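You operate a simulated robot arm through the tools that you are given. There is no shell and no other tool.

You run a simulated robot arm. Do the job below in one go: nothing can be reset, and whatever is moved stays where it is left.

Task
Clamp the pulley in the vice and scrub its rust off.
Fine: the brush goes back; open the vice again after the scrub. Set down upright: scrubbing brush. What is to be rubbed or washed off counts as gone when no trace of it is left.

It is judged by the outcome, as a careful person would: the job done as asked, and still so three seconds after it is handed in. It fails if anything else is knocked over, pushed out of place, dropped, spilled or broken.

Robot
A 7-joint arm with a two-finger parallel gripper, fixed in place. Base frame: the origin is at the foot of the arm, x ahead of it, y to its left, z up; the work surface is at about z = 0.9. Units: m, rad, N and s.
Its first joint turns from -2.601 to 2.601 rad. Payload 3.43 kg.
The tool frame sits at the grasp point between the pads (the TCP): z along the fingers, y along the line on which they close. The tips reach 0.03 m beyond it. Largest opening 0.094 m; finger width 0.028, thickness 0.01; the body of the gripper, 0.05 by 0.096 m, starts 0.055 m behind the TCP.
Orientation is that of the tool frame in the base frame, as a unit quaternion [x, y, z, w]. With the fingers straight down and closing along the base's y, the tool's x points along the base's -x, its y along +y and its z along -z.

Tools
- The arm moves only by the tool jog_arm. Its argument "deltas" is a list of rows, each an object (a shift or turn left out is 0, a gripper value left out holds the last) with "slide": the shift along the base's x, y, z in units of 500 mm (1.0 is 500 mm), a list of three; "dr": the turn, a rotation vector about the base's x, y, z in units of 180 degrees (1.0 is 180 degrees), a list of three; "jaw": the opening, from 0 (shut) to 1 (fully open). In form: [{"slide": [dx, dy, dz], "dr": [ax, ay, az], "jaw": jaw}, ...]. A call has 1 to 20 rows; each row is the pose to reach, as a shift and turn from the pose commanded when the call began. A call with a number of a shift or a turn outside -1 to 1 is refused whole. Rows are played at 5 a second. More than 0.05 m and 0.15 rad between two rows, or a gripper value outside its range, and nothing of the call is played. Where a pose cannot be reached the arm comes as near as it can. A force on the tool above 40 N (or 10 N above the force at the start of the call, whichever is more), or a blocked arm, ends the call early, and 0.2 s more pass. The fingers move at their own pace (about 0.045 m/s each) and stop on an object; they squeeze with about 41 N. The grip force told is the motor's: it shows also when the fingers shut on nothing. Time passes only in rows, and 0.2 s behind the last, so rows that repeat a pose let the fingers close. It gives the time, the measured TCP pose, the force on the tool (base axes), the opening and the grip force at its end, in the units of the frame above (readings bear some noise), with the torque about the TCP (base axes, N m) and any sound that the robot's microphone picked up, and new pictures: "pictures" is both (left out), scene, wrist or none.
- Cameras (640 x 400 px; columns grow to the right, rows downward): "scene" is fixed at [0.3995, 0.6492, 1.5506]; the picture's right is [-0.33, -0.94, 0.00], its down [-0.78, 0.27, -0.57] and it looks along [0.54, -0.19, -0.82] (base axes); focal length 339 px, centre (320, 200). "wrist" rides on the gripper at [0.076, 0.014, -0.103] in the tool frame; the picture's right is [-0.18, 0.98, 0.00], its down [-0.75, -0.14, -0.64] and it looks along [-0.63, -0.12, 0.77] (tool axes); focal length 243 px, centre (320, 200). There is no depth. A picture from a camera that has moved, and an enlarged one, comes with that camera's place and axes in the base frame and with its lens.
- enlarge(camera, box): a new picture of the part [left, top, right, bottom] of that camera's present view, enlarged. The clock stands still meanwhile.
- close_job(): hands the job in; it is judged then, once.

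Nothing tells you positions but the pictures and the camera data. Unless the task says otherwise, let go and move clear before handing in.

The tools are called as a command line: name --argument value ..., lists and objects as JSON in quotes. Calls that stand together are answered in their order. jog_arm: Moves the arm, as the interface text tells. Its arguments: {"type":"object","properties":{"deltas":{"type":"array","items":{"type":"object","properties":{"slide":{"type":"array","items":{"type":"number"}},"dr":{"type":"array","items":{"type":"number"}},"jaw":{"type":"number"}}}},"pictures":{"type":"string","enum":["both","scene","wrist","none"]}},"required":["deltas"]} The other tools are called the same way: enlarge (camera, box) takes an enlarged picture of a part of a camera's view; close_job () hands the job in.

At the start:

```text
time: 0.0
position: [0.7646, 0.626, 1.2061]
orientation: [0.0, 1.0, -0.001, 0.0]
contact_force: [0.4, 0.2, -0.2]
ft_torque: [-0.03, 0.02, 0.02]
grip_width: 0.0941
gripper_force: 0.0
```

scene: 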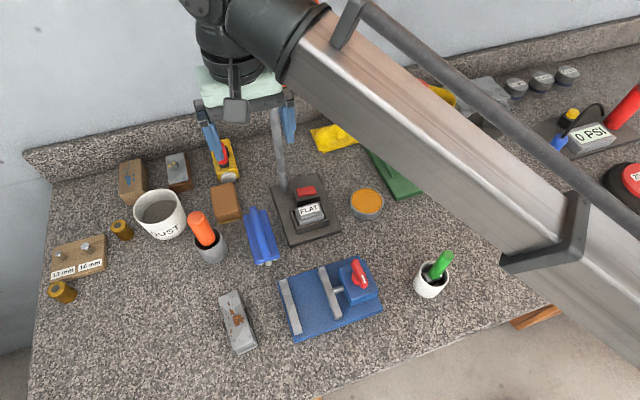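
wrist: 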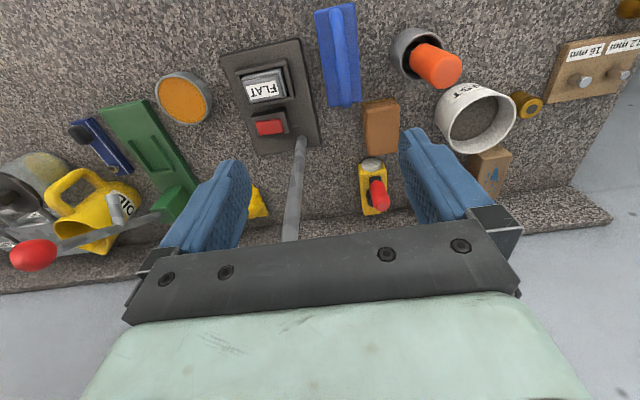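

I see a cluttered bench: a blue vice with a red handle near the front, a grey block with a rust mark, several cups with coloured handles, and brass rings. I'll enlarge several regions to identify the pulley, the brush and the vice controls.

enlarge --camera "scene" --box '[200, 240, 400, 365]'

enlarge --camera "scene" --box '[40, 140, 240, 265]'

enlarge --camera "scene" --box '[200, 140, 400, 265]'

enlarge --camera "scene" --box '[380, 190, 540, 290]'

enlarge --camera "scene" --box '[420, 60, 640, 198]'

enlarge --camera "wrist" --box '[0, 60, 220, 198]'

enlarge --camera "wrist" --box '[380, 0, 640, 162]'

```text
3.20 times, centred on (300, 302) of scene
camera zoom: at [0.3995, 0.6492, 1.5506], right [-0.33, -0.94, 0.0], down [-0.78, 0.27, -0.57], along [0.54, -0.19, -0.82], focal length 1084 px, centre (384, -128)
```

zoom: 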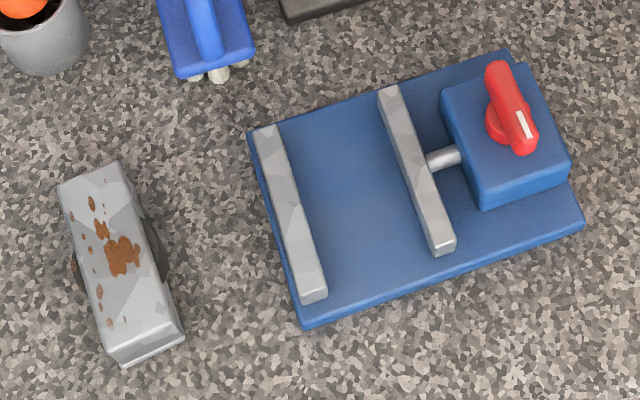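

```text
3.20 times, centred on (140, 202) of scene
camera zoom: at [0.3995, 0.6492, 1.5506], right [-0.33, -0.94, 0.0], down [-0.78, 0.27, -0.57], along [0.54, -0.19, -0.82], focal length 1084 px, centre (896, 192)
```

zoom: 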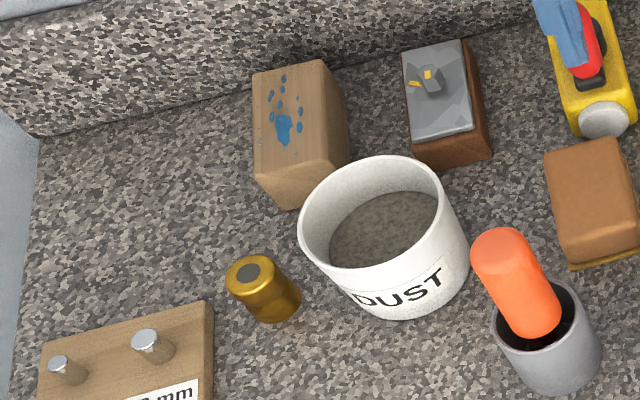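

```text
3.20 times, centred on (300, 202) of scene
camera zoom: at [0.3995, 0.6492, 1.5506], right [-0.33, -0.94, 0.0], down [-0.78, 0.27, -0.57], along [0.54, -0.19, -0.82], focal length 1084 px, centre (384, 192)
```

zoom: 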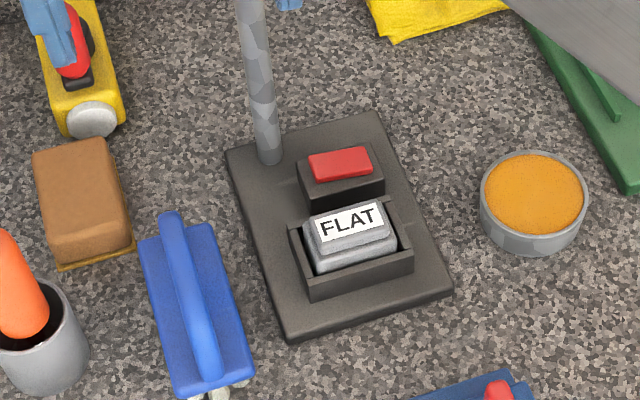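

```text
4.00 times, centred on (460, 240) of scene
camera zoom: at [0.3995, 0.6492, 1.5506], right [-0.33, -0.94, 0.0], down [-0.78, 0.27, -0.57], along [0.54, -0.19, -0.82], focal length 1355 px, centre (-240, 40)
```

zoom: 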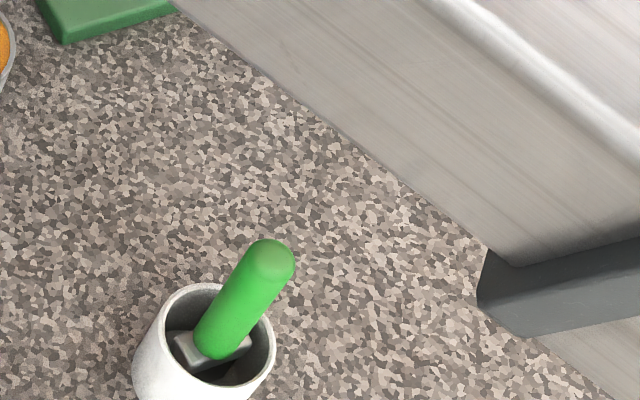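

```text
2.90 times, centred on (530, 129) of scene
camera zoom: at [0.3995, 0.6492, 1.5506], right [-0.33, -0.94, 0.0], down [-0.78, 0.27, -0.57], along [0.54, -0.19, -0.82], focal length 982 px, centre (-289, 406)
```

zoom: 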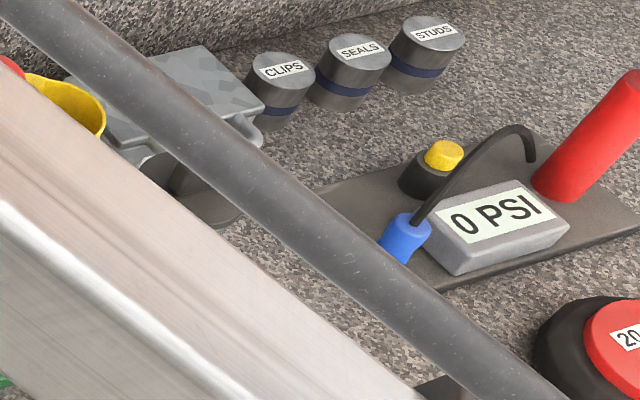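

```text
2.90 times, centred on (110, 129) of wrist
camera zoom: at [0.6889, 0.6397, 1.3099], right [0.18, 0.98, 0.0], down [0.75, -0.14, 0.64], along [0.63, -0.12, -0.77], focal length 703 px, centre (929, 406)
```

zoom: 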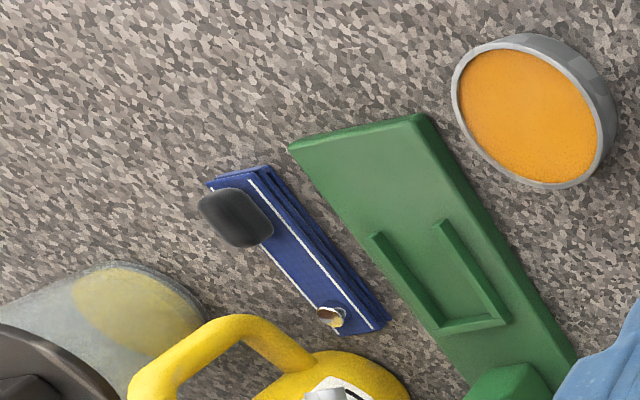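

```text
2.46 times, centred on (510, 81) of wrist
camera zoom: at [0.6889, 0.6397, 1.3099], right [0.18, 0.98, 0.0], down [0.75, -0.14, 0.64], along [0.63, -0.12, -0.77], focal length 597 px, centre (-148, 493)
```

zoom: 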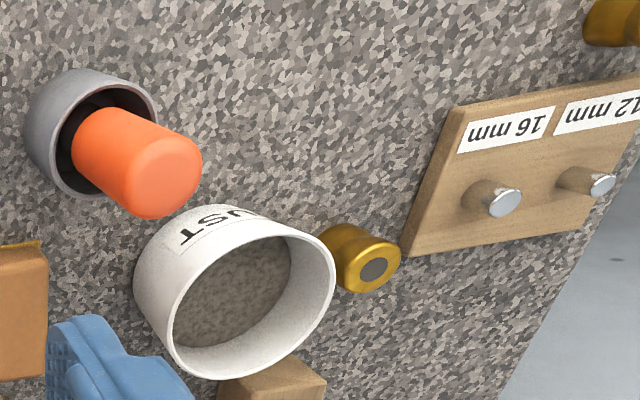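

The grey block with brown marks and a wheel in its side looks like the pulley. The blue block with an arched handle may be the scrubbing brush, and the green and orange handles are the other candidates. I'll pull the arm back, staying high, so the wrist camera can see them close up.

jog_arm --deltas '[{"slide": [-0.08, 0.01, 0]}, {"slide": [-0.16, 0.03, 0]}, {"slide": [-0.24, 0.05, 0]}, {"slide": [-0.32, 0.07, 0]}, {"slide": [-0.4, 0.09, 0]}, {"slide": [-0.48, 0.11, 0]}, {"slide": [-0.56, 0.13, 0]}, {"slide": [-0.56, 0.13, 0]}]'

```text
time: 1.8
position: [0.483, 0.6935, 1.1963]
orientation: [0.001, 1.0, 0.006, 0.003]
contact_force: [-0.6, -0.6, -1.1]
ft_torque: [0.04, 0.0, -0.01]
grip_width: 0.0938
gripper_force: 0.1
out of reach, approached as far as the arm can: row 6, 7, 8
camera wrist: at [0.4077, 0.7069, 1.3006], right [0.19, 0.98, 0.01], down [0.75, -0.15, 0.65], along [0.64, -0.11, -0.76], focal length 243 px, centre (320, 200)
```

scene: 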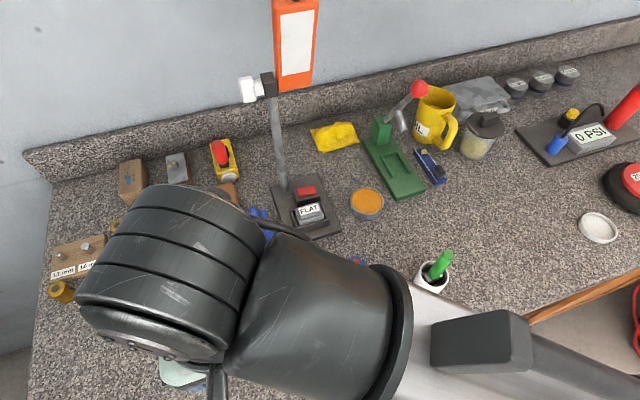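
wrist: 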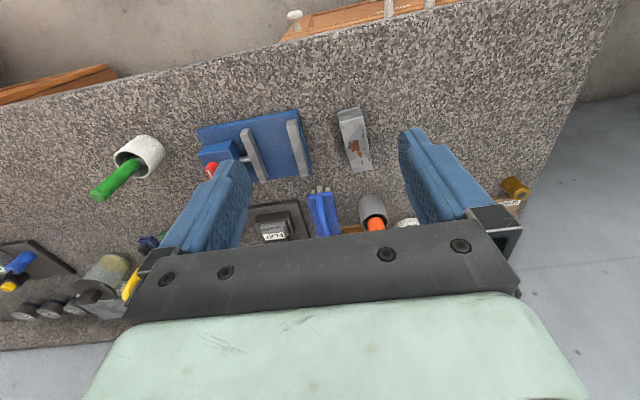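

The wrist camera now shows the vice, the pulley, the blue brush and the green handle. I'll enlarge each of them.

enlarge --camera "wrist" --box '[180, 90, 400, 228]'

enlarge --camera "wrist" --box '[80, 120, 180, 210]'

enlarge --camera "wrist" --box '[290, 170, 420, 250]'

enlarge --camera "scene" --box '[300, 70, 520, 208]'

enlarge --camera "scene" --box '[400, 220, 500, 300]'

```text
2.90 times, centred on (290, 159) of wrist
camera zoom: at [0.4077, 0.7069, 1.3006], right [0.19, 0.98, 0.01], down [0.75, -0.15, 0.65], along [0.64, -0.11, -0.76], focal length 703 px, centre (407, 319)
```

zoom: 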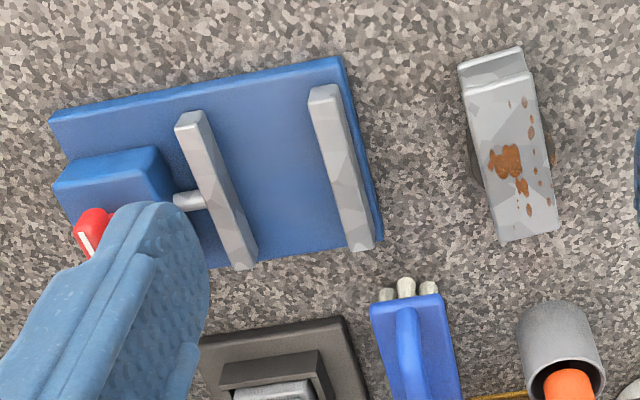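

```text
4.44 times, centred on (130, 165) of wrist
camera zoom: at [0.4077, 0.7069, 1.3006], right [0.19, 0.98, 0.01], down [0.75, -0.15, 0.65], along [0.64, -0.11, -0.76], focal length 1078 px, centre (1164, 356)
```

zoom: 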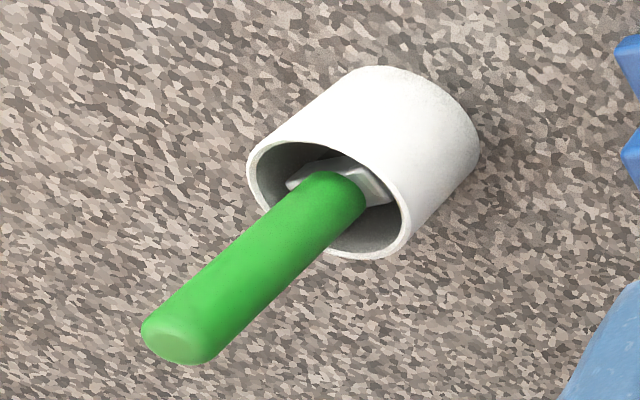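

```text
4.92 times, centred on (355, 210) of wrist
camera zoom: at [0.4077, 0.7069, 1.3006], right [0.19, 0.98, 0.01], down [0.75, -0.15, 0.65], along [0.64, -0.11, -0.76], focal length 1194 px, centre (148, 151)
```

zoom: 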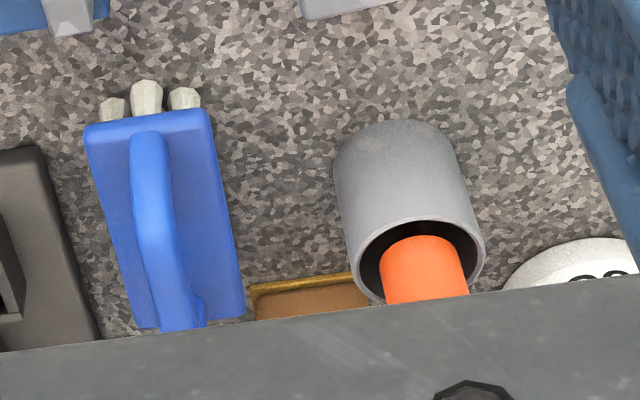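

```text
2.90 times, centred on (410, 139) of scene
camera zoom: at [0.3995, 0.6492, 1.5506], right [-0.33, -0.94, 0.0], down [-0.78, 0.27, -0.57], along [0.54, -0.19, -0.82], focal length 982 px, centre (59, 377)
```

zoom: 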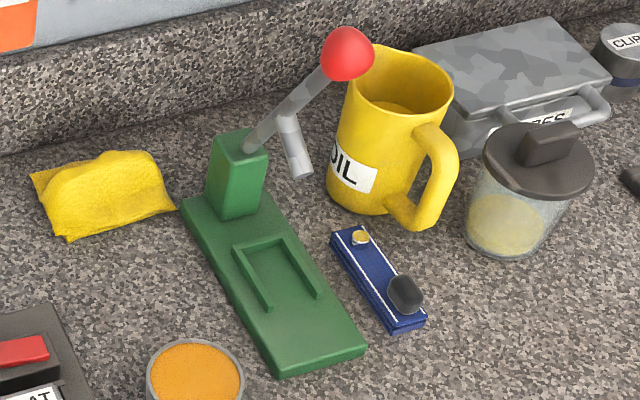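

```text
5.00 times, centred on (450, 260) of scene
camera zoom: at [0.3995, 0.6492, 1.5506], right [-0.33, -0.94, 0.0], down [-0.78, 0.27, -0.57], along [0.54, -0.19, -0.82], focal length 1694 px, centre (-330, -100)
```

zoom: 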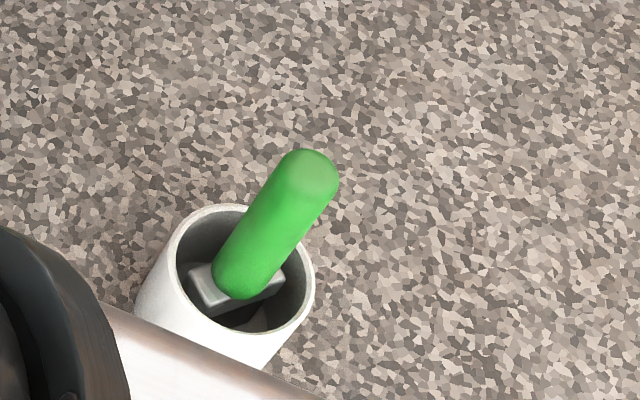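

The blue block with an arched handle and pale bristle tufts underneath is the scrubbing brush. It sits near (0.757, 0.651), with its handle running along x. The vice plate is square to the base frame, with x 0.544–0.66 and y 0.473–0.645. The pulley is near (0.607, 0.731) and turned about 6°. I'll move closer to see the pulley's shape.

jog_arm --deltas '[{"slide": [-0.02, 0.05, -0.06]}, {"slide": [-0.04, 0.1, -0.12]}, {"slide": [-0.06, 0.15, -0.18]}, {"slide": [-0.06, 0.17, -0.24]}, {"slide": [-0.06, 0.17, -0.28]}, {"slide": [-0.06, 0.17, -0.28]}]' --pictures "wrist"

```text
time: 3.2
position: [0.4544, 0.7806, 1.0552]
orientation: [0.001, 1.0, 0.0, 0.0]
contact_force: [-0.1, -0.2, -0.8]
ft_torque: [-0.01, -0.01, -0.01]
grip_width: 0.0939
gripper_force: 0.2
camera wrist: at [0.3786, 0.7943, 1.1596], right [0.18, 0.98, 0.0], down [0.75, -0.14, 0.64], along [0.63, -0.12, -0.77], focal length 243 px, centre (320, 200)
```

wrist: 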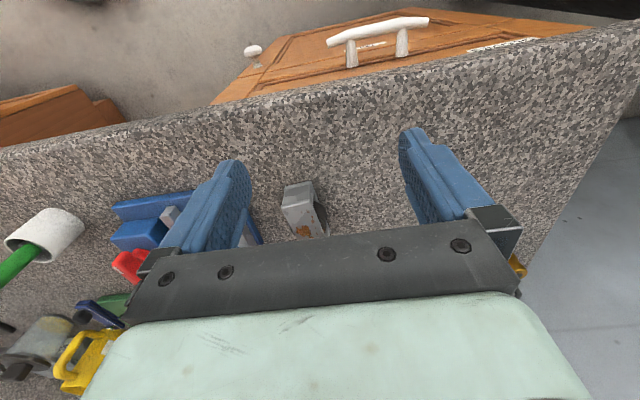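

The pulley is partly hidden behind the gripper body from here. I'll enlarge this view to get the side profile.

enlarge --camera "wrist" --box '[260, 165, 360, 245]'

enlarge --camera "wrist" --box '[100, 170, 270, 290]'

```text
5.00 times, centred on (310, 205) of wrist
camera zoom: at [0.3786, 0.7943, 1.1596], right [0.18, 0.98, 0.0], down [0.75, -0.14, 0.64], along [0.63, -0.12, -0.77], focal length 1213 px, centre (370, 175)
```

zoom: 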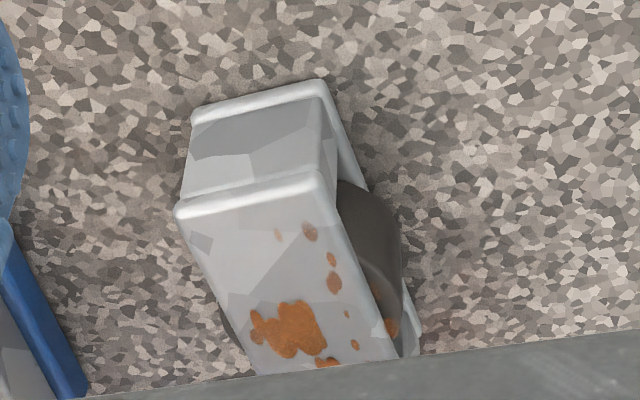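

```text
3.33 times, centred on (185, 230) of wrist
camera zoom: at [0.3786, 0.7943, 1.1596], right [0.18, 0.98, 0.0], down [0.75, -0.14, 0.64], along [0.63, -0.12, -0.77], focal length 809 px, centre (770, 100)
```

zoom: 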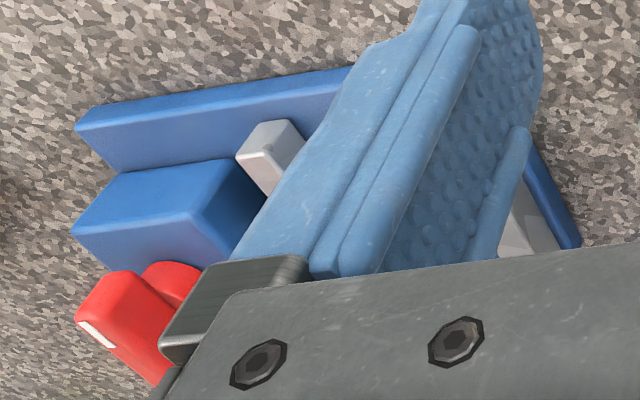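

The pulley is two cheek plates with a wheel between them that bulges past the sides. There seems to be some brown on its +y side too, so I'll turn the camera to look at that side.

jog_arm --deltas '[{"slide": [0.03, 0.01, 0.03], "dr": [0, 0, -0.04]}, {"slide": [0.06, 0.02, 0.06], "dr": [0, 0, -0.08]}, {"slide": [0.09, 0.03, 0.09], "dr": [0, 0, -0.12]}, {"slide": [0.12, 0.04, 0.09], "dr": [0, 0, -0.16]}, {"slide": [0.15, 0.04, 0.09], "dr": [0, 0, -0.2]}, {"slide": [0.17, 0.04, 0.09], "dr": [0, 0, -0.24]}, {"slide": [0.17, 0.04, 0.09], "dr": [0, 0, -0.25]}]' --pictures "both"

```text
time: 4.8
position: [0.5402, 0.7993, 1.1004]
orientation: [0.383, 0.924, 0.0, 0.001]
contact_force: [0.8, -0.1, -0.3]
ft_torque: [0.01, -0.01, 0.0]
grip_width: 0.094
gripper_force: 0.0
camera wrist: at [0.4977, 0.863, 1.2052], right [0.83, 0.56, 0.0], down [0.43, -0.63, 0.64], along [0.36, -0.53, -0.77], focal length 243 px, centre (320, 200)
```

scene: 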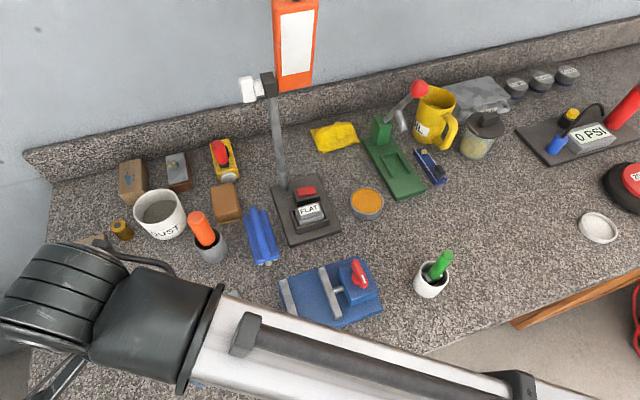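
wrist: 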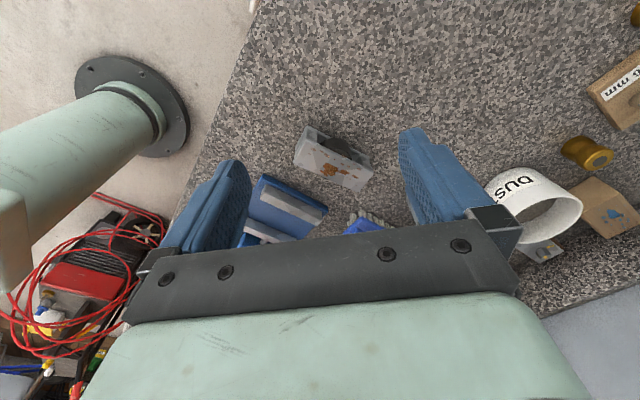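

enlarge --camera "wrist" --box '[280, 110, 400, 205]'

enlarge --camera "wrist" --box '[230, 160, 400, 250]'

enlarge --camera "scene" --box '[230, 200, 390, 330]'

```text
4.21 times, centred on (340, 158) of wrist
camera zoom: at [0.4977, 0.863, 1.2052], right [0.83, 0.56, 0.0], down [0.43, -0.63, 0.64], along [0.36, -0.53, -0.77], focal length 1022 px, centre (236, 379)
```

zoom: 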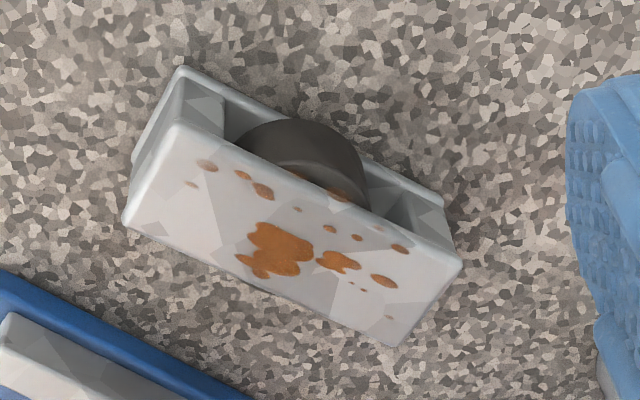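

```text
3.76 times, centred on (315, 205) of wrist
camera zoom: at [0.4977, 0.863, 1.2052], right [0.83, 0.56, 0.0], down [0.43, -0.63, 0.64], along [0.36, -0.53, -0.77], focal length 913 px, centre (339, 181)
```

zoom: 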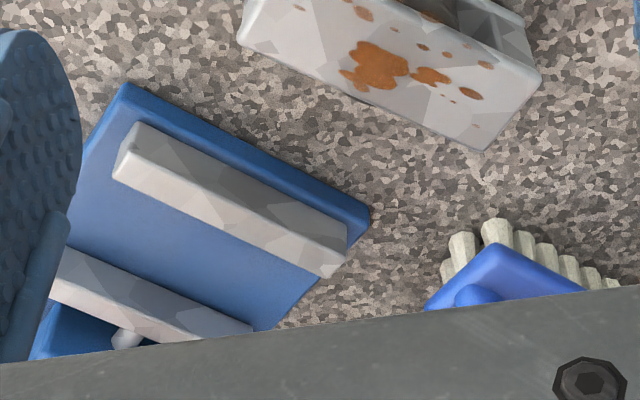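

```text
3.08 times, centred on (310, 265) of scene
camera zoom: at [0.3995, 0.6492, 1.5506], right [-0.33, -0.94, 0.0], down [-0.78, 0.27, -0.57], along [0.54, -0.19, -0.82], focal length 1042 px, centre (351, 0)
```

zoom: 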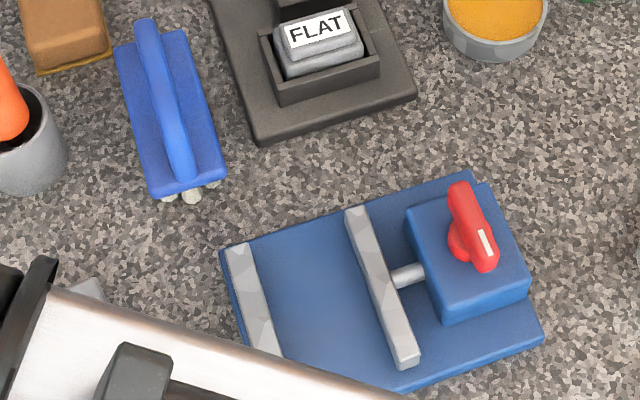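

The rust is on the pulley's top cheek, with a small patch spilling onto the wheel at the +y edge. The blue brush is confirmed as bristles-down. Next I'll look straight at the vice from its -x side to get jaw height, gap and lever details.

jog_arm --deltas '[{"slide": [-0.03, -0.08, 0], "dr": [0, 0, 0.04]}, {"slide": [-0.06, -0.16, 0], "dr": [0, 0, 0.08]}, {"slide": [-0.09, -0.24, 0], "dr": [0, 0, 0.12]}, {"slide": [-0.12, -0.32, 0], "dr": [0, 0, 0.16]}, {"slide": [-0.15, -0.4, 0], "dr": [0, 0, 0.2]}, {"slide": [-0.18, -0.46, 0], "dr": [0, 0, 0.24]}, {"slide": [-0.18, -0.46, 0], "dr": [0, 0, 0.25]}]' --pictures "both"

```text
time: 6.4
position: [0.4504, 0.5688, 1.102]
orientation: [-0.001, 1.0, 0.0, 0.0]
contact_force: [-0.2, -0.2, -0.7]
ft_torque: [0.03, 0.03, 0.01]
grip_width: 0.094
gripper_force: 0.0
camera wrist: at [0.3743, 0.5832, 1.2059], right [0.18, 0.98, 0.0], down [0.75, -0.14, 0.64], along [0.63, -0.12, -0.77], focal length 243 px, centre (320, 200)
```

scene: 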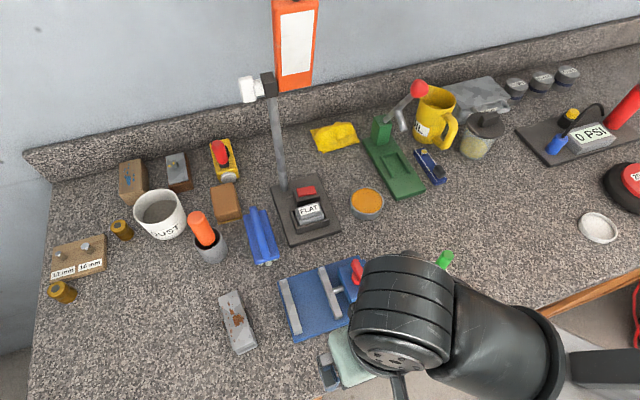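
wrist: 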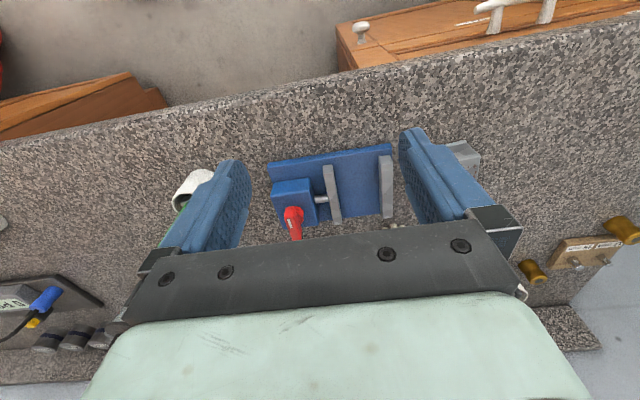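

enlarge --camera "wrist" --box '[260, 135, 400, 245]'

enlarge --camera "scene" --box '[210, 250, 370, 360]'

enlarge --camera "scene" --box '[270, 250, 350, 310]'

enlarge --camera "scene" --box '[240, 195, 320, 275]'

```text
3.64 times, centred on (330, 190) of wrist
camera zoom: at [0.3743, 0.5832, 1.2059], right [0.18, 0.98, 0.0], down [0.75, -0.14, 0.64], along [0.63, -0.12, -0.77], focal length 882 px, centre (284, 236)
```

zoom: 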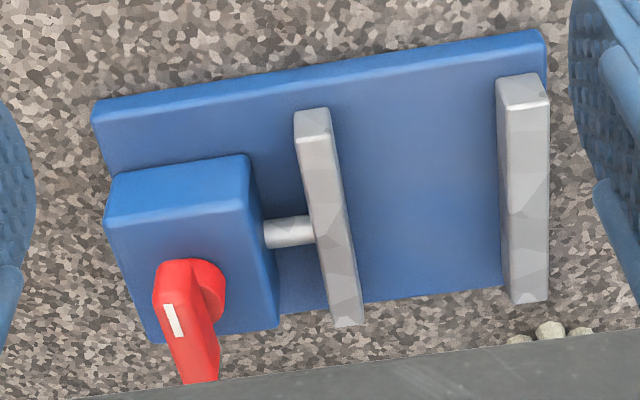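

```text
3.64 times, centred on (290, 305) of scene
camera zoom: at [0.3995, 0.6492, 1.5506], right [-0.33, -0.94, 0.0], down [-0.78, 0.27, -0.57], along [0.54, -0.19, -0.82], focal length 1232 px, centre (429, -182)
```

zoom: 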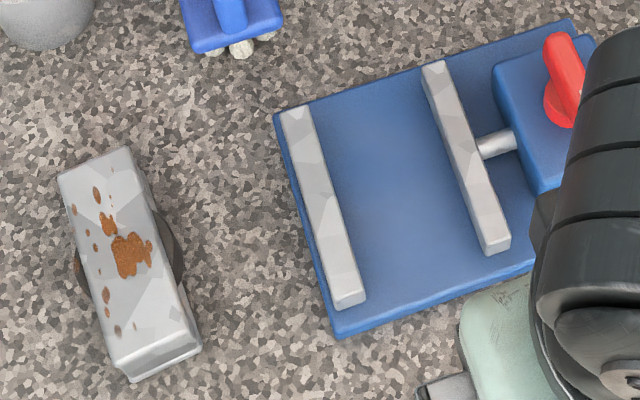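

```text
6.67 times, centred on (310, 280) of scene
camera zoom: at [0.3995, 0.6492, 1.5506], right [-0.33, -0.94, 0.0], down [-0.78, 0.27, -0.57], along [0.54, -0.19, -0.82], focal length 2258 px, centre (387, -333)
```

zoom: 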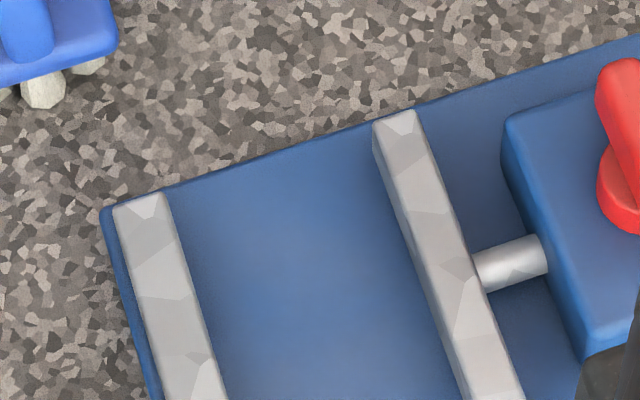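

```text
5.00 times, centred on (280, 235) of scene
camera zoom: at [0.3995, 0.6492, 1.5506], right [-0.33, -0.94, 0.0], down [-0.78, 0.27, -0.57], along [0.54, -0.19, -0.82], focal length 1694 px, centre (520, 25)
```

zoom: 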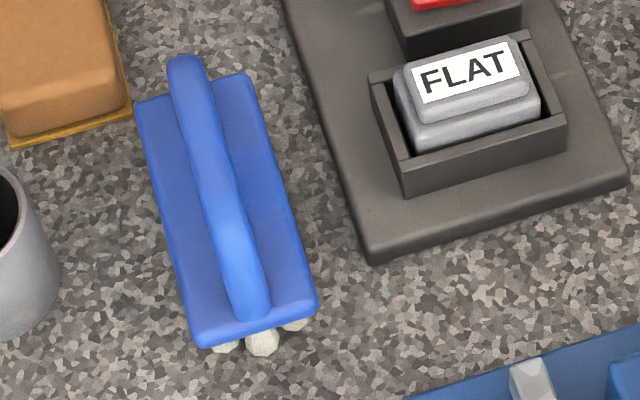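

The vice plate top is about z 0.92 and the jaw tops about 0.936. The jaw gap runs y 0.568–0.6275, with x 0.551–0.647. The red lever bar lies along x, centred near (0.601, 0.503) with its top at about 0.985. I'll now hover over the pulley to check its position before grasping.

jog_arm --deltas '[{"slide": [0.04, 0.08, 0], "dr": [0, 0, 0.01]}, {"slide": [0.08, 0.16, 0], "dr": [0, 0, 0.02]}, {"slide": [0.14, 0.22, 0], "dr": [0, 0, 0.033]}, {"slide": [0.2, 0.28, 0], "dr": [0, 0, 0.033]}, {"slide": [0.26, 0.326, -0.02], "dr": [0, 0, 0.033]}, {"slide": [0.314, 0.326, -0.08], "dr": [0, 0, 0.033]}, {"slide": [0.314, 0.326, -0.14], "dr": [0, 0, 0.033]}, {"slide": [0.314, 0.326, -0.14], "dr": [0, 0, 0.033]}]' --pictures "both"

```text
time: 8.2
position: [0.6094, 0.7322, 1.0305]
orientation: [-0.051, 0.999, 0.0, 0.0]
contact_force: [0.1, -1.4, 0.4]
ft_torque: [0.0, -0.03, 0.01]
grip_width: 0.094
gripper_force: 0.0
camera wrist: at [0.5319, 0.7392, 1.1348], right [0.08, 1.0, 0.0], down [0.76, -0.06, 0.64], along [0.64, -0.05, -0.77], focal length 243 px, centre (320, 200)
```

scene: 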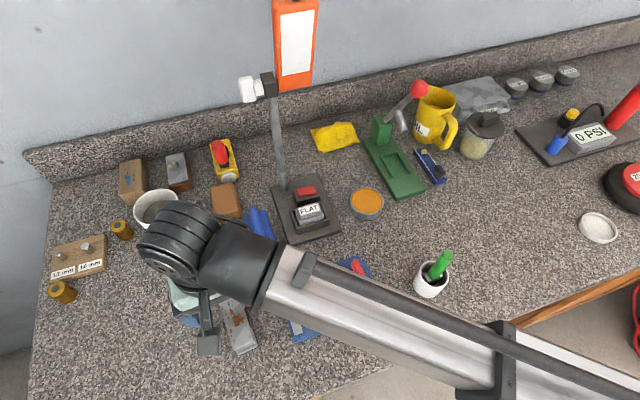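
wrist: 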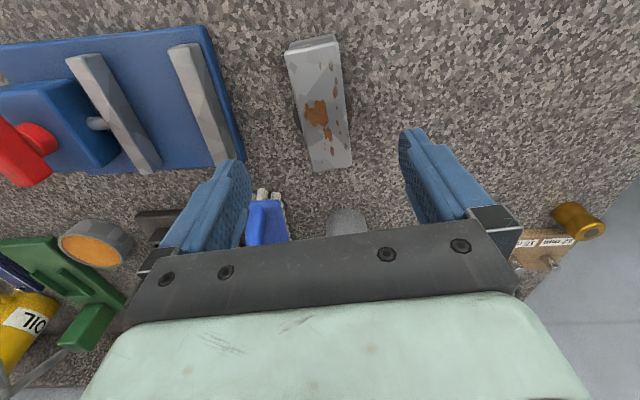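

enlarge --camera "wrist" --box '[240, 20, 400, 180]'

```text
2.50 times, centred on (320, 100) of wrist
camera zoom: at [0.5319, 0.7392, 1.1348], right [0.08, 1.0, 0.0], down [0.76, -0.06, 0.64], along [0.64, -0.05, -0.77], focal length 606 px, centre (320, 450)
```

zoom: 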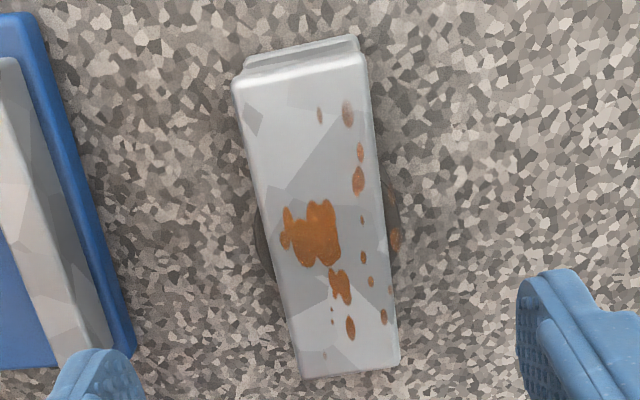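

The pulley centre refines to about (0.607, 0.734), aligned with the gripper to within a degree. I'll descend so the tips cover only its upper half and will stay above the vice jaws when I place it, then close.

jog_arm --deltas '[{"slide": [-0.004, 0.004, -0.06], "jaw": 1}, {"slide": [-0.004, 0.004, -0.11], "jaw": 1}, {"slide": [-0.004, 0.004, -0.159], "jaw": 1}, {"slide": [-0.004, 0.004, -0.159], "jaw": 1}]' --pictures "wrist"

```text
time: 9.2
position: [0.606, 0.7333, 0.9519]
orientation: [-0.051, 0.999, 0.0, 0.0]
contact_force: [-0.2, 0.2, -0.9]
ft_torque: [0.0, 0.02, 0.0]
grip_width: 0.0939
gripper_force: 0.1
camera wrist: at [0.5295, 0.7397, 1.0559], right [0.08, 1.0, 0.0], down [0.76, -0.06, 0.64], along [0.64, -0.05, -0.77], focal length 243 px, centre (320, 200)
```

wrist: 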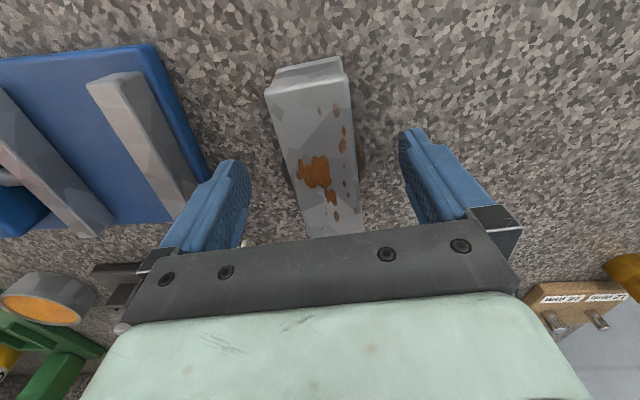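

The pulley sits centred between the fingers. Closing on it now.

jog_arm --deltas '[{"slide": [0, 0, 0], "jaw": 0.7}, {"slide": [0, 0, 0], "jaw": 0.5}, {"slide": [0, 0, 0], "jaw": 0.3}, {"slide": [0, 0, 0], "jaw": 0.2}, {"slide": [0, 0, 0], "jaw": 0}, {"slide": [0, 0, 0], "jaw": 0}, {"slide": [0, 0, 0], "jaw": 0}, {"slide": [0, 0, 0], "jaw": 0}]' --pictures "wrist"

```text
time: 11.0
position: [0.6061, 0.7323, 0.953]
orientation: [-0.051, 0.999, 0.0, 0.0]
contact_force: [-0.9, 1.5, -0.1]
ft_torque: [0.07, 0.0, 0.0]
grip_width: 0.0496
gripper_force: 41.5
camera wrist: at [0.5294, 0.7398, 1.0561], right [0.08, 1.0, 0.0], down [0.76, -0.06, 0.64], along [0.64, -0.05, -0.77], focal length 243 px, centre (320, 200)
```

wrist: 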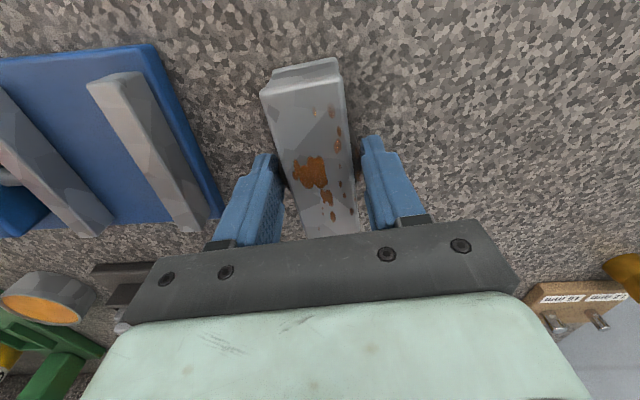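

The grip is solid at 0.0496 m, which matches the wheel diameter. I'll lift and check that the pulley stays level.

jog_arm --deltas '[{"slide": [0, 0, 0.02], "jaw": 0}, {"slide": [0, 0, 0.06], "jaw": 0}, {"slide": [0, 0, 0.12], "jaw": 0}, {"slide": [0, 0, 0.16], "jaw": 0}, {"slide": [0, 0, 0.16], "jaw": 0}]' --pictures "both"

```text
time: 12.2
position: [0.6074, 0.7343, 1.0329]
orientation: [-0.051, 0.999, 0.0, 0.0]
contact_force: [-0.5, 0.1, -3.3]
ft_torque: [0.0, -0.01, -0.01]
grip_width: 0.0494
gripper_force: 40.4
camera wrist: at [0.5298, 0.7404, 1.1365], right [0.08, 1.0, 0.0], down [0.76, -0.06, 0.64], along [0.64, -0.05, -0.77], focal length 243 px, centre (320, 200)
```

scene: 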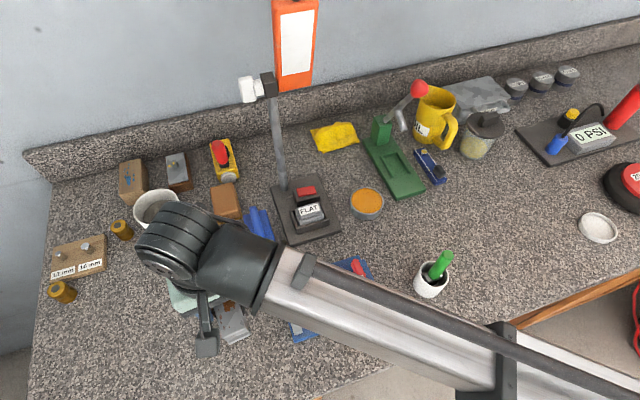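
wrist: 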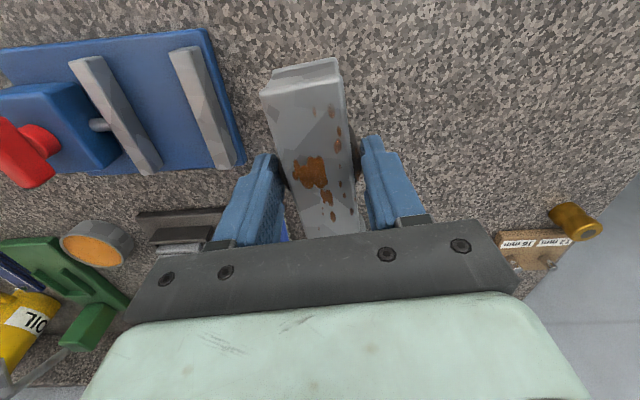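

The pulley lifts cleanly and stays level. I'll carry it over the vice, turn it square, and check the alignment from above.

jog_arm --deltas '[{"slide": [0, -0.06, 0.01], "dr": [0, 0, -0.008], "jaw": 0}, {"slide": [-0.005, -0.12, 0.01], "dr": [0, 0, -0.016], "jaw": 0}, {"slide": [-0.01, -0.18, 0.01], "dr": [0, 0, -0.024], "jaw": 0}, {"slide": [-0.015, -0.24, 0.01], "dr": [0, 0, -0.031], "jaw": 0}, {"slide": [-0.017, -0.272, 0.01], "dr": [0, 0, -0.031], "jaw": 0}, {"slide": [-0.017, -0.272, 0.0], "dr": [0, 0, -0.031], "jaw": 0}]' --pictures "both"

enlarge --camera "wrist" --box '[200, 30, 420, 230]'

```text
time: 13.6
position: [0.5971, 0.598, 1.0321]
orientation: [-0.003, 1.0, 0.0, 0.0]
contact_force: [0.9, -0.3, -2.9]
ft_torque: [-0.02, 0.02, 0.01]
grip_width: 0.0494
gripper_force: 40.9
camera wrist: at [0.5216, 0.6123, 1.136], right [0.18, 0.98, 0.0], down [0.75, -0.14, 0.64], along [0.63, -0.11, -0.77], focal length 243 px, centre (320, 200)
```

scene: 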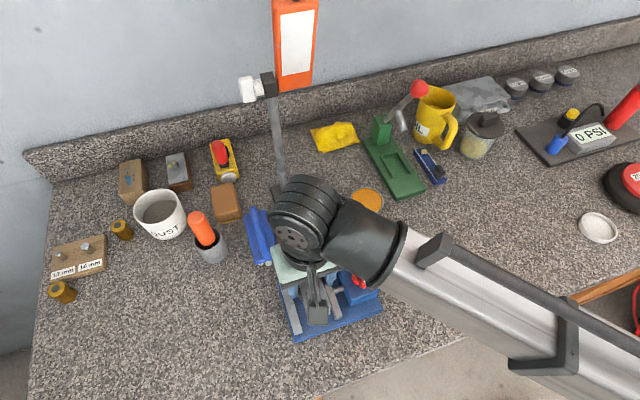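
wrist: 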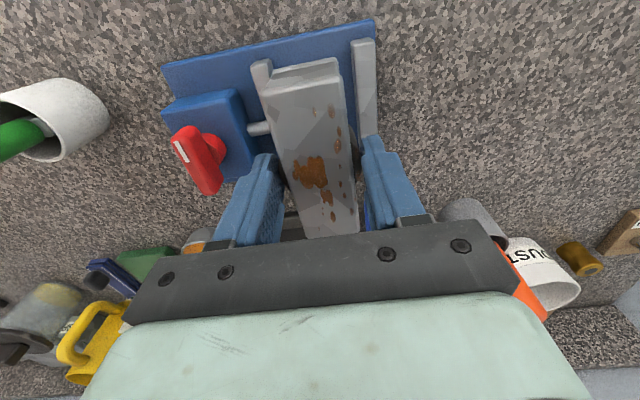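

```text
2.00 times, centred on (310, 130) of wrist
camera zoom: at [0.5216, 0.6123, 1.136], right [0.18, 0.98, 0.0], down [0.75, -0.14, 0.64], along [0.63, -0.11, -0.77], focal length 485 px, centre (340, 340)
```

zoom: 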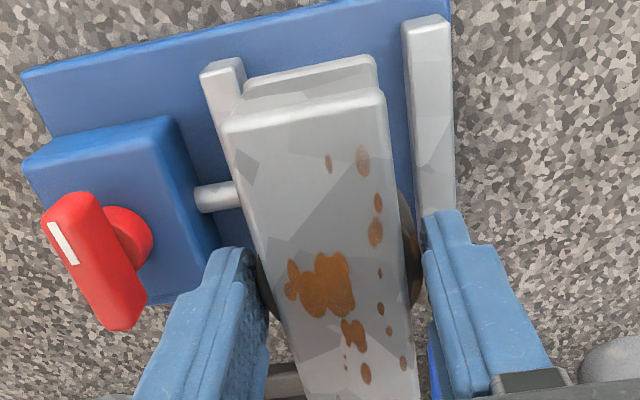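

The estimated gap centre is y≈0.598–0.600, and the pulley is held at 0.598 with about 5 mm clearance per side. I'll lower to just above the jaw tops and check again.

jog_arm --deltas '[{"slide": [0.002, 0.001, -0.03], "jaw": 0}, {"slide": [0.002, 0.001, -0.066], "jaw": 0}, {"slide": [0.002, 0.001, -0.066], "jaw": 0}]' --pictures "both"

enlarge --camera "wrist" --box '[200, 30, 420, 230]'

enlarge --camera "scene" --box '[260, 250, 390, 350]'

```text
time: 14.4
position: [0.5994, 0.5996, 0.9996]
orientation: [-0.003, 1.0, 0.0, 0.0]
contact_force: [-0.5, 0.2, -3.1]
ft_torque: [0.02, 0.01, -0.02]
grip_width: 0.0493
gripper_force: 40.7
camera wrist: at [0.5238, 0.6126, 1.1029], right [0.18, 0.98, 0.0], down [0.75, -0.14, 0.64], along [0.63, -0.11, -0.77], focal length 243 px, centre (320, 200)
```

scene: 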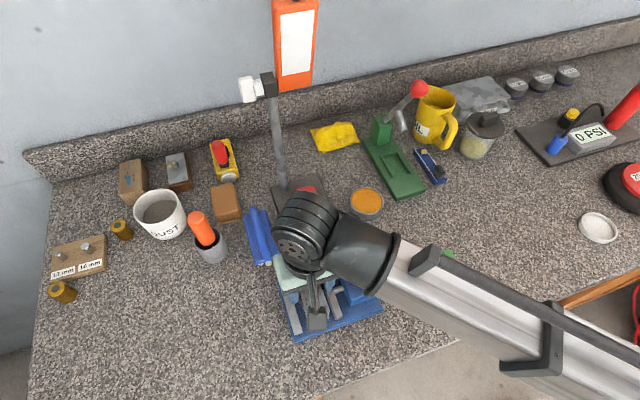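
wrist: 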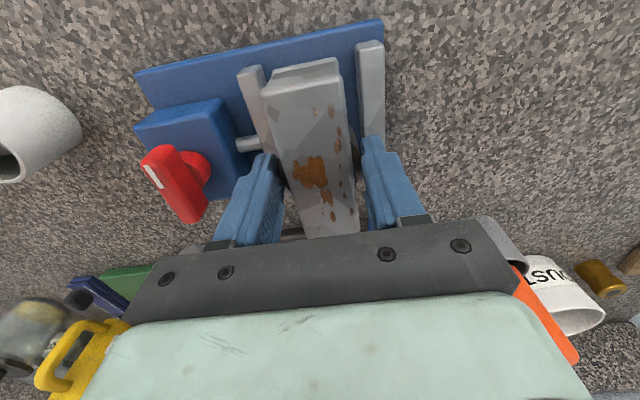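

```text
2.00 times, centred on (310, 130) of wrist
camera zoom: at [0.5238, 0.6126, 1.1029], right [0.18, 0.98, 0.0], down [0.75, -0.14, 0.64], along [0.63, -0.11, -0.77], focal length 485 px, centre (340, 340)
```

zoom: 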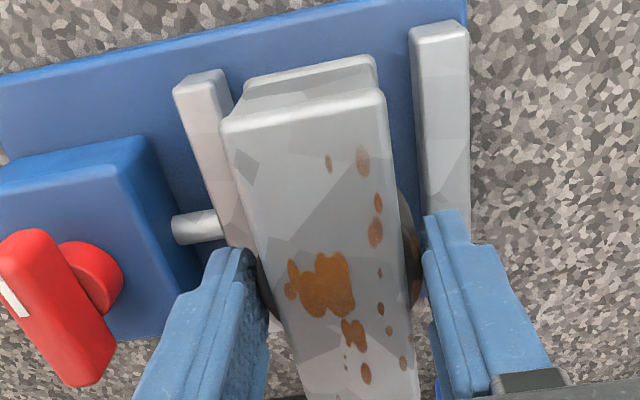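

```text
4.00 times, centred on (325, 300) of scene
camera zoom: at [0.3995, 0.6492, 1.5506], right [-0.33, -0.94, 0.0], down [-0.78, 0.27, -0.57], along [0.54, -0.19, -0.82], focal length 1355 px, centre (300, -200)
```

zoom: 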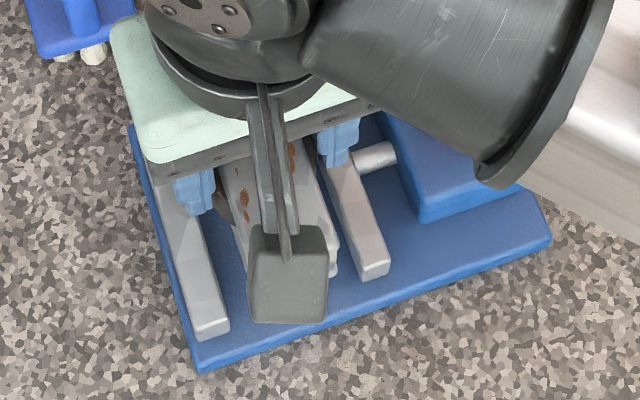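

The pulley's bottom edges clear both jaws, and the gap centre reads about y 0.601. I'll shift +1.5 mm in y and lower it slowly onto the vice plate, watching the force.

jog_arm --deltas '[{"slide": [0, 0.003, -0.006], "jaw": 0}, {"slide": [0, 0.003, -0.02], "jaw": 0}, {"slide": [0, 0.003, -0.034], "jaw": 0}, {"slide": [0, 0.003, -0.044], "jaw": 0}, {"slide": [0, 0.003, -0.044], "jaw": 0}]' --pictures "wrist"

enlarge --camera "wrist" --box '[200, 30, 420, 230]'

```text
time: 15.6
position: [0.5973, 0.6001, 0.9762]
orientation: [-0.002, 1.0, 0.0, 0.0]
contact_force: [-0.4, -0.7, -2.9]
ft_torque: [0.01, 0.03, -0.02]
grip_width: 0.0495
gripper_force: 41.1
camera wrist: at [0.5231, 0.6143, 1.0809], right [0.18, 0.98, 0.0], down [0.75, -0.14, 0.64], along [0.63, -0.11, -0.77], focal length 243 px, centre (320, 200)
```

wrist: 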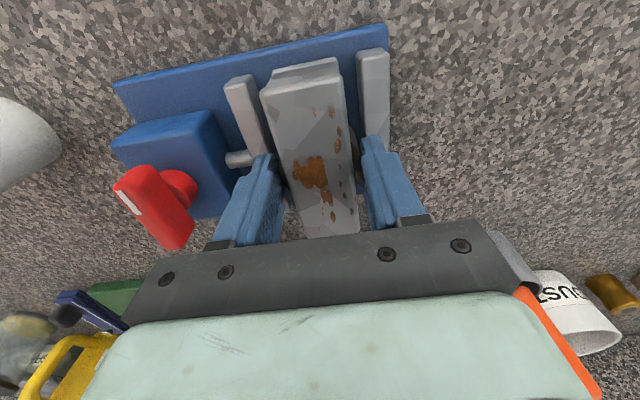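

```text
2.00 times, centred on (310, 130) of wrist
camera zoom: at [0.5231, 0.6143, 1.0809], right [0.18, 0.98, 0.0], down [0.75, -0.14, 0.64], along [0.63, -0.11, -0.77], focal length 485 px, centre (340, 340)
```

zoom: 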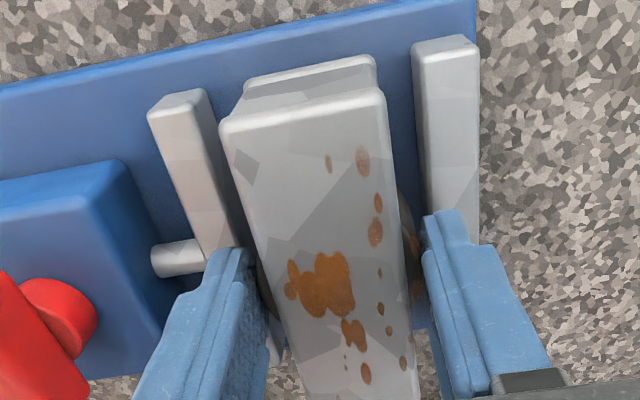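

Clearances look even on both sides. I'll continue down in small steps until it touches the plate.

jog_arm --deltas '[{"slide": [0, 0, -0.003], "jaw": 0}, {"slide": [0, 0, -0.006], "jaw": 0}, {"slide": [0, 0, -0.009], "jaw": 0}, {"slide": [0, 0, -0.009], "jaw": 0}]' --pictures "none"

```text
time: 16.6
position: [0.5991, 0.6012, 0.9729]
orientation: [-0.003, 1.0, 0.0, 0.0]
contact_force: [-0.3, 0.9, -3.9]
ft_torque: [0.01, -0.02, 0.0]
grip_width: 0.0494
gripper_force: 40.7
```

jog_arm --deltas '[{"slide": [0, 0, -0.003], "jaw": 0}, {"slide": [0, 0, -0.006], "jaw": 0}, {"slide": [0, 0, -0.006], "jaw": 0}]' --pictures "none"

```text
time: 17.4
position: [0.5987, 0.6016, 0.9701]
orientation: [-0.003, 1.0, 0.0, 0.0]
contact_force: [0.3, 0.1, -3.0]
ft_torque: [0.01, -0.03, 0.01]
grip_width: 0.0495
gripper_force: 41.4
```

jog_arm --deltas '[{"slide": [0, 0, -0.003], "jaw": 0}, {"slide": [0, 0, -0.005], "jaw": 0}, {"slide": [0, 0, -0.005], "jaw": 0}]' --pictures "wrist"

enlarge --camera "wrist" --box '[200, 30, 420, 230]'

enlarge --camera "scene" --box '[260, 250, 390, 350]'

```text
time: 18.2
position: [0.599, 0.6012, 0.967]
orientation: [-0.002, 1.0, 0.0, 0.0]
contact_force: [-0.3, 1.4, 1.2]
ft_torque: [-0.06, 0.06, -0.02]
grip_width: 0.0497
gripper_force: 41.2
camera wrist: at [0.523, 0.6145, 1.0711], right [0.18, 0.98, 0.0], down [0.75, -0.14, 0.64], along [0.63, -0.11, -0.77], focal length 243 px, centre (320, 200)
```

wrist: 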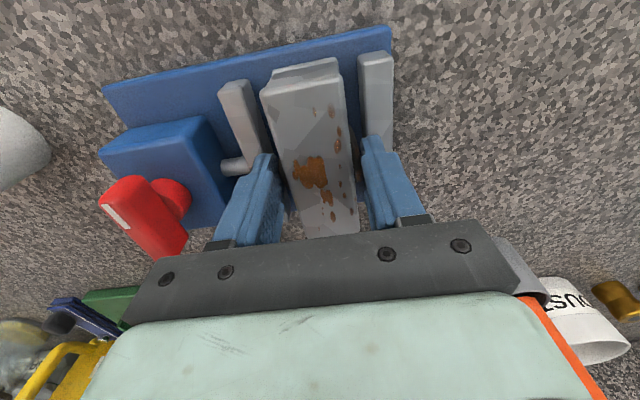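

```text
2.00 times, centred on (310, 130) of wrist
camera zoom: at [0.523, 0.6145, 1.0711], right [0.18, 0.98, 0.0], down [0.75, -0.14, 0.64], along [0.63, -0.11, -0.77], focal length 485 px, centre (340, 340)
```

zoom: 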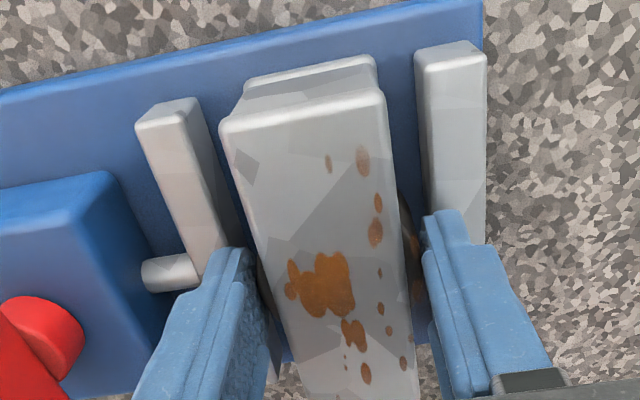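

```text
4.00 times, centred on (325, 300) of scene
camera zoom: at [0.3995, 0.6492, 1.5506], right [-0.33, -0.94, 0.0], down [-0.78, 0.27, -0.57], along [0.54, -0.19, -0.82], focal length 1355 px, centre (300, -200)
```

zoom: 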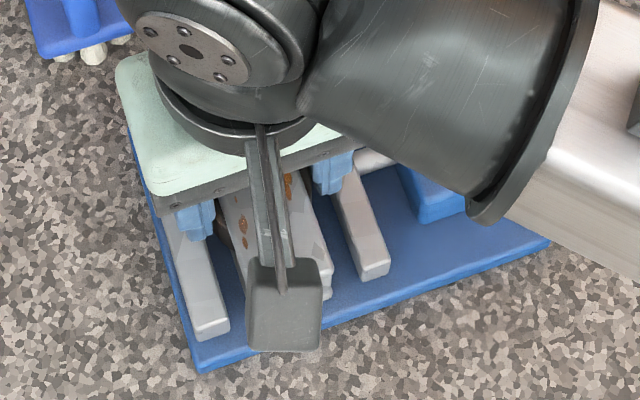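

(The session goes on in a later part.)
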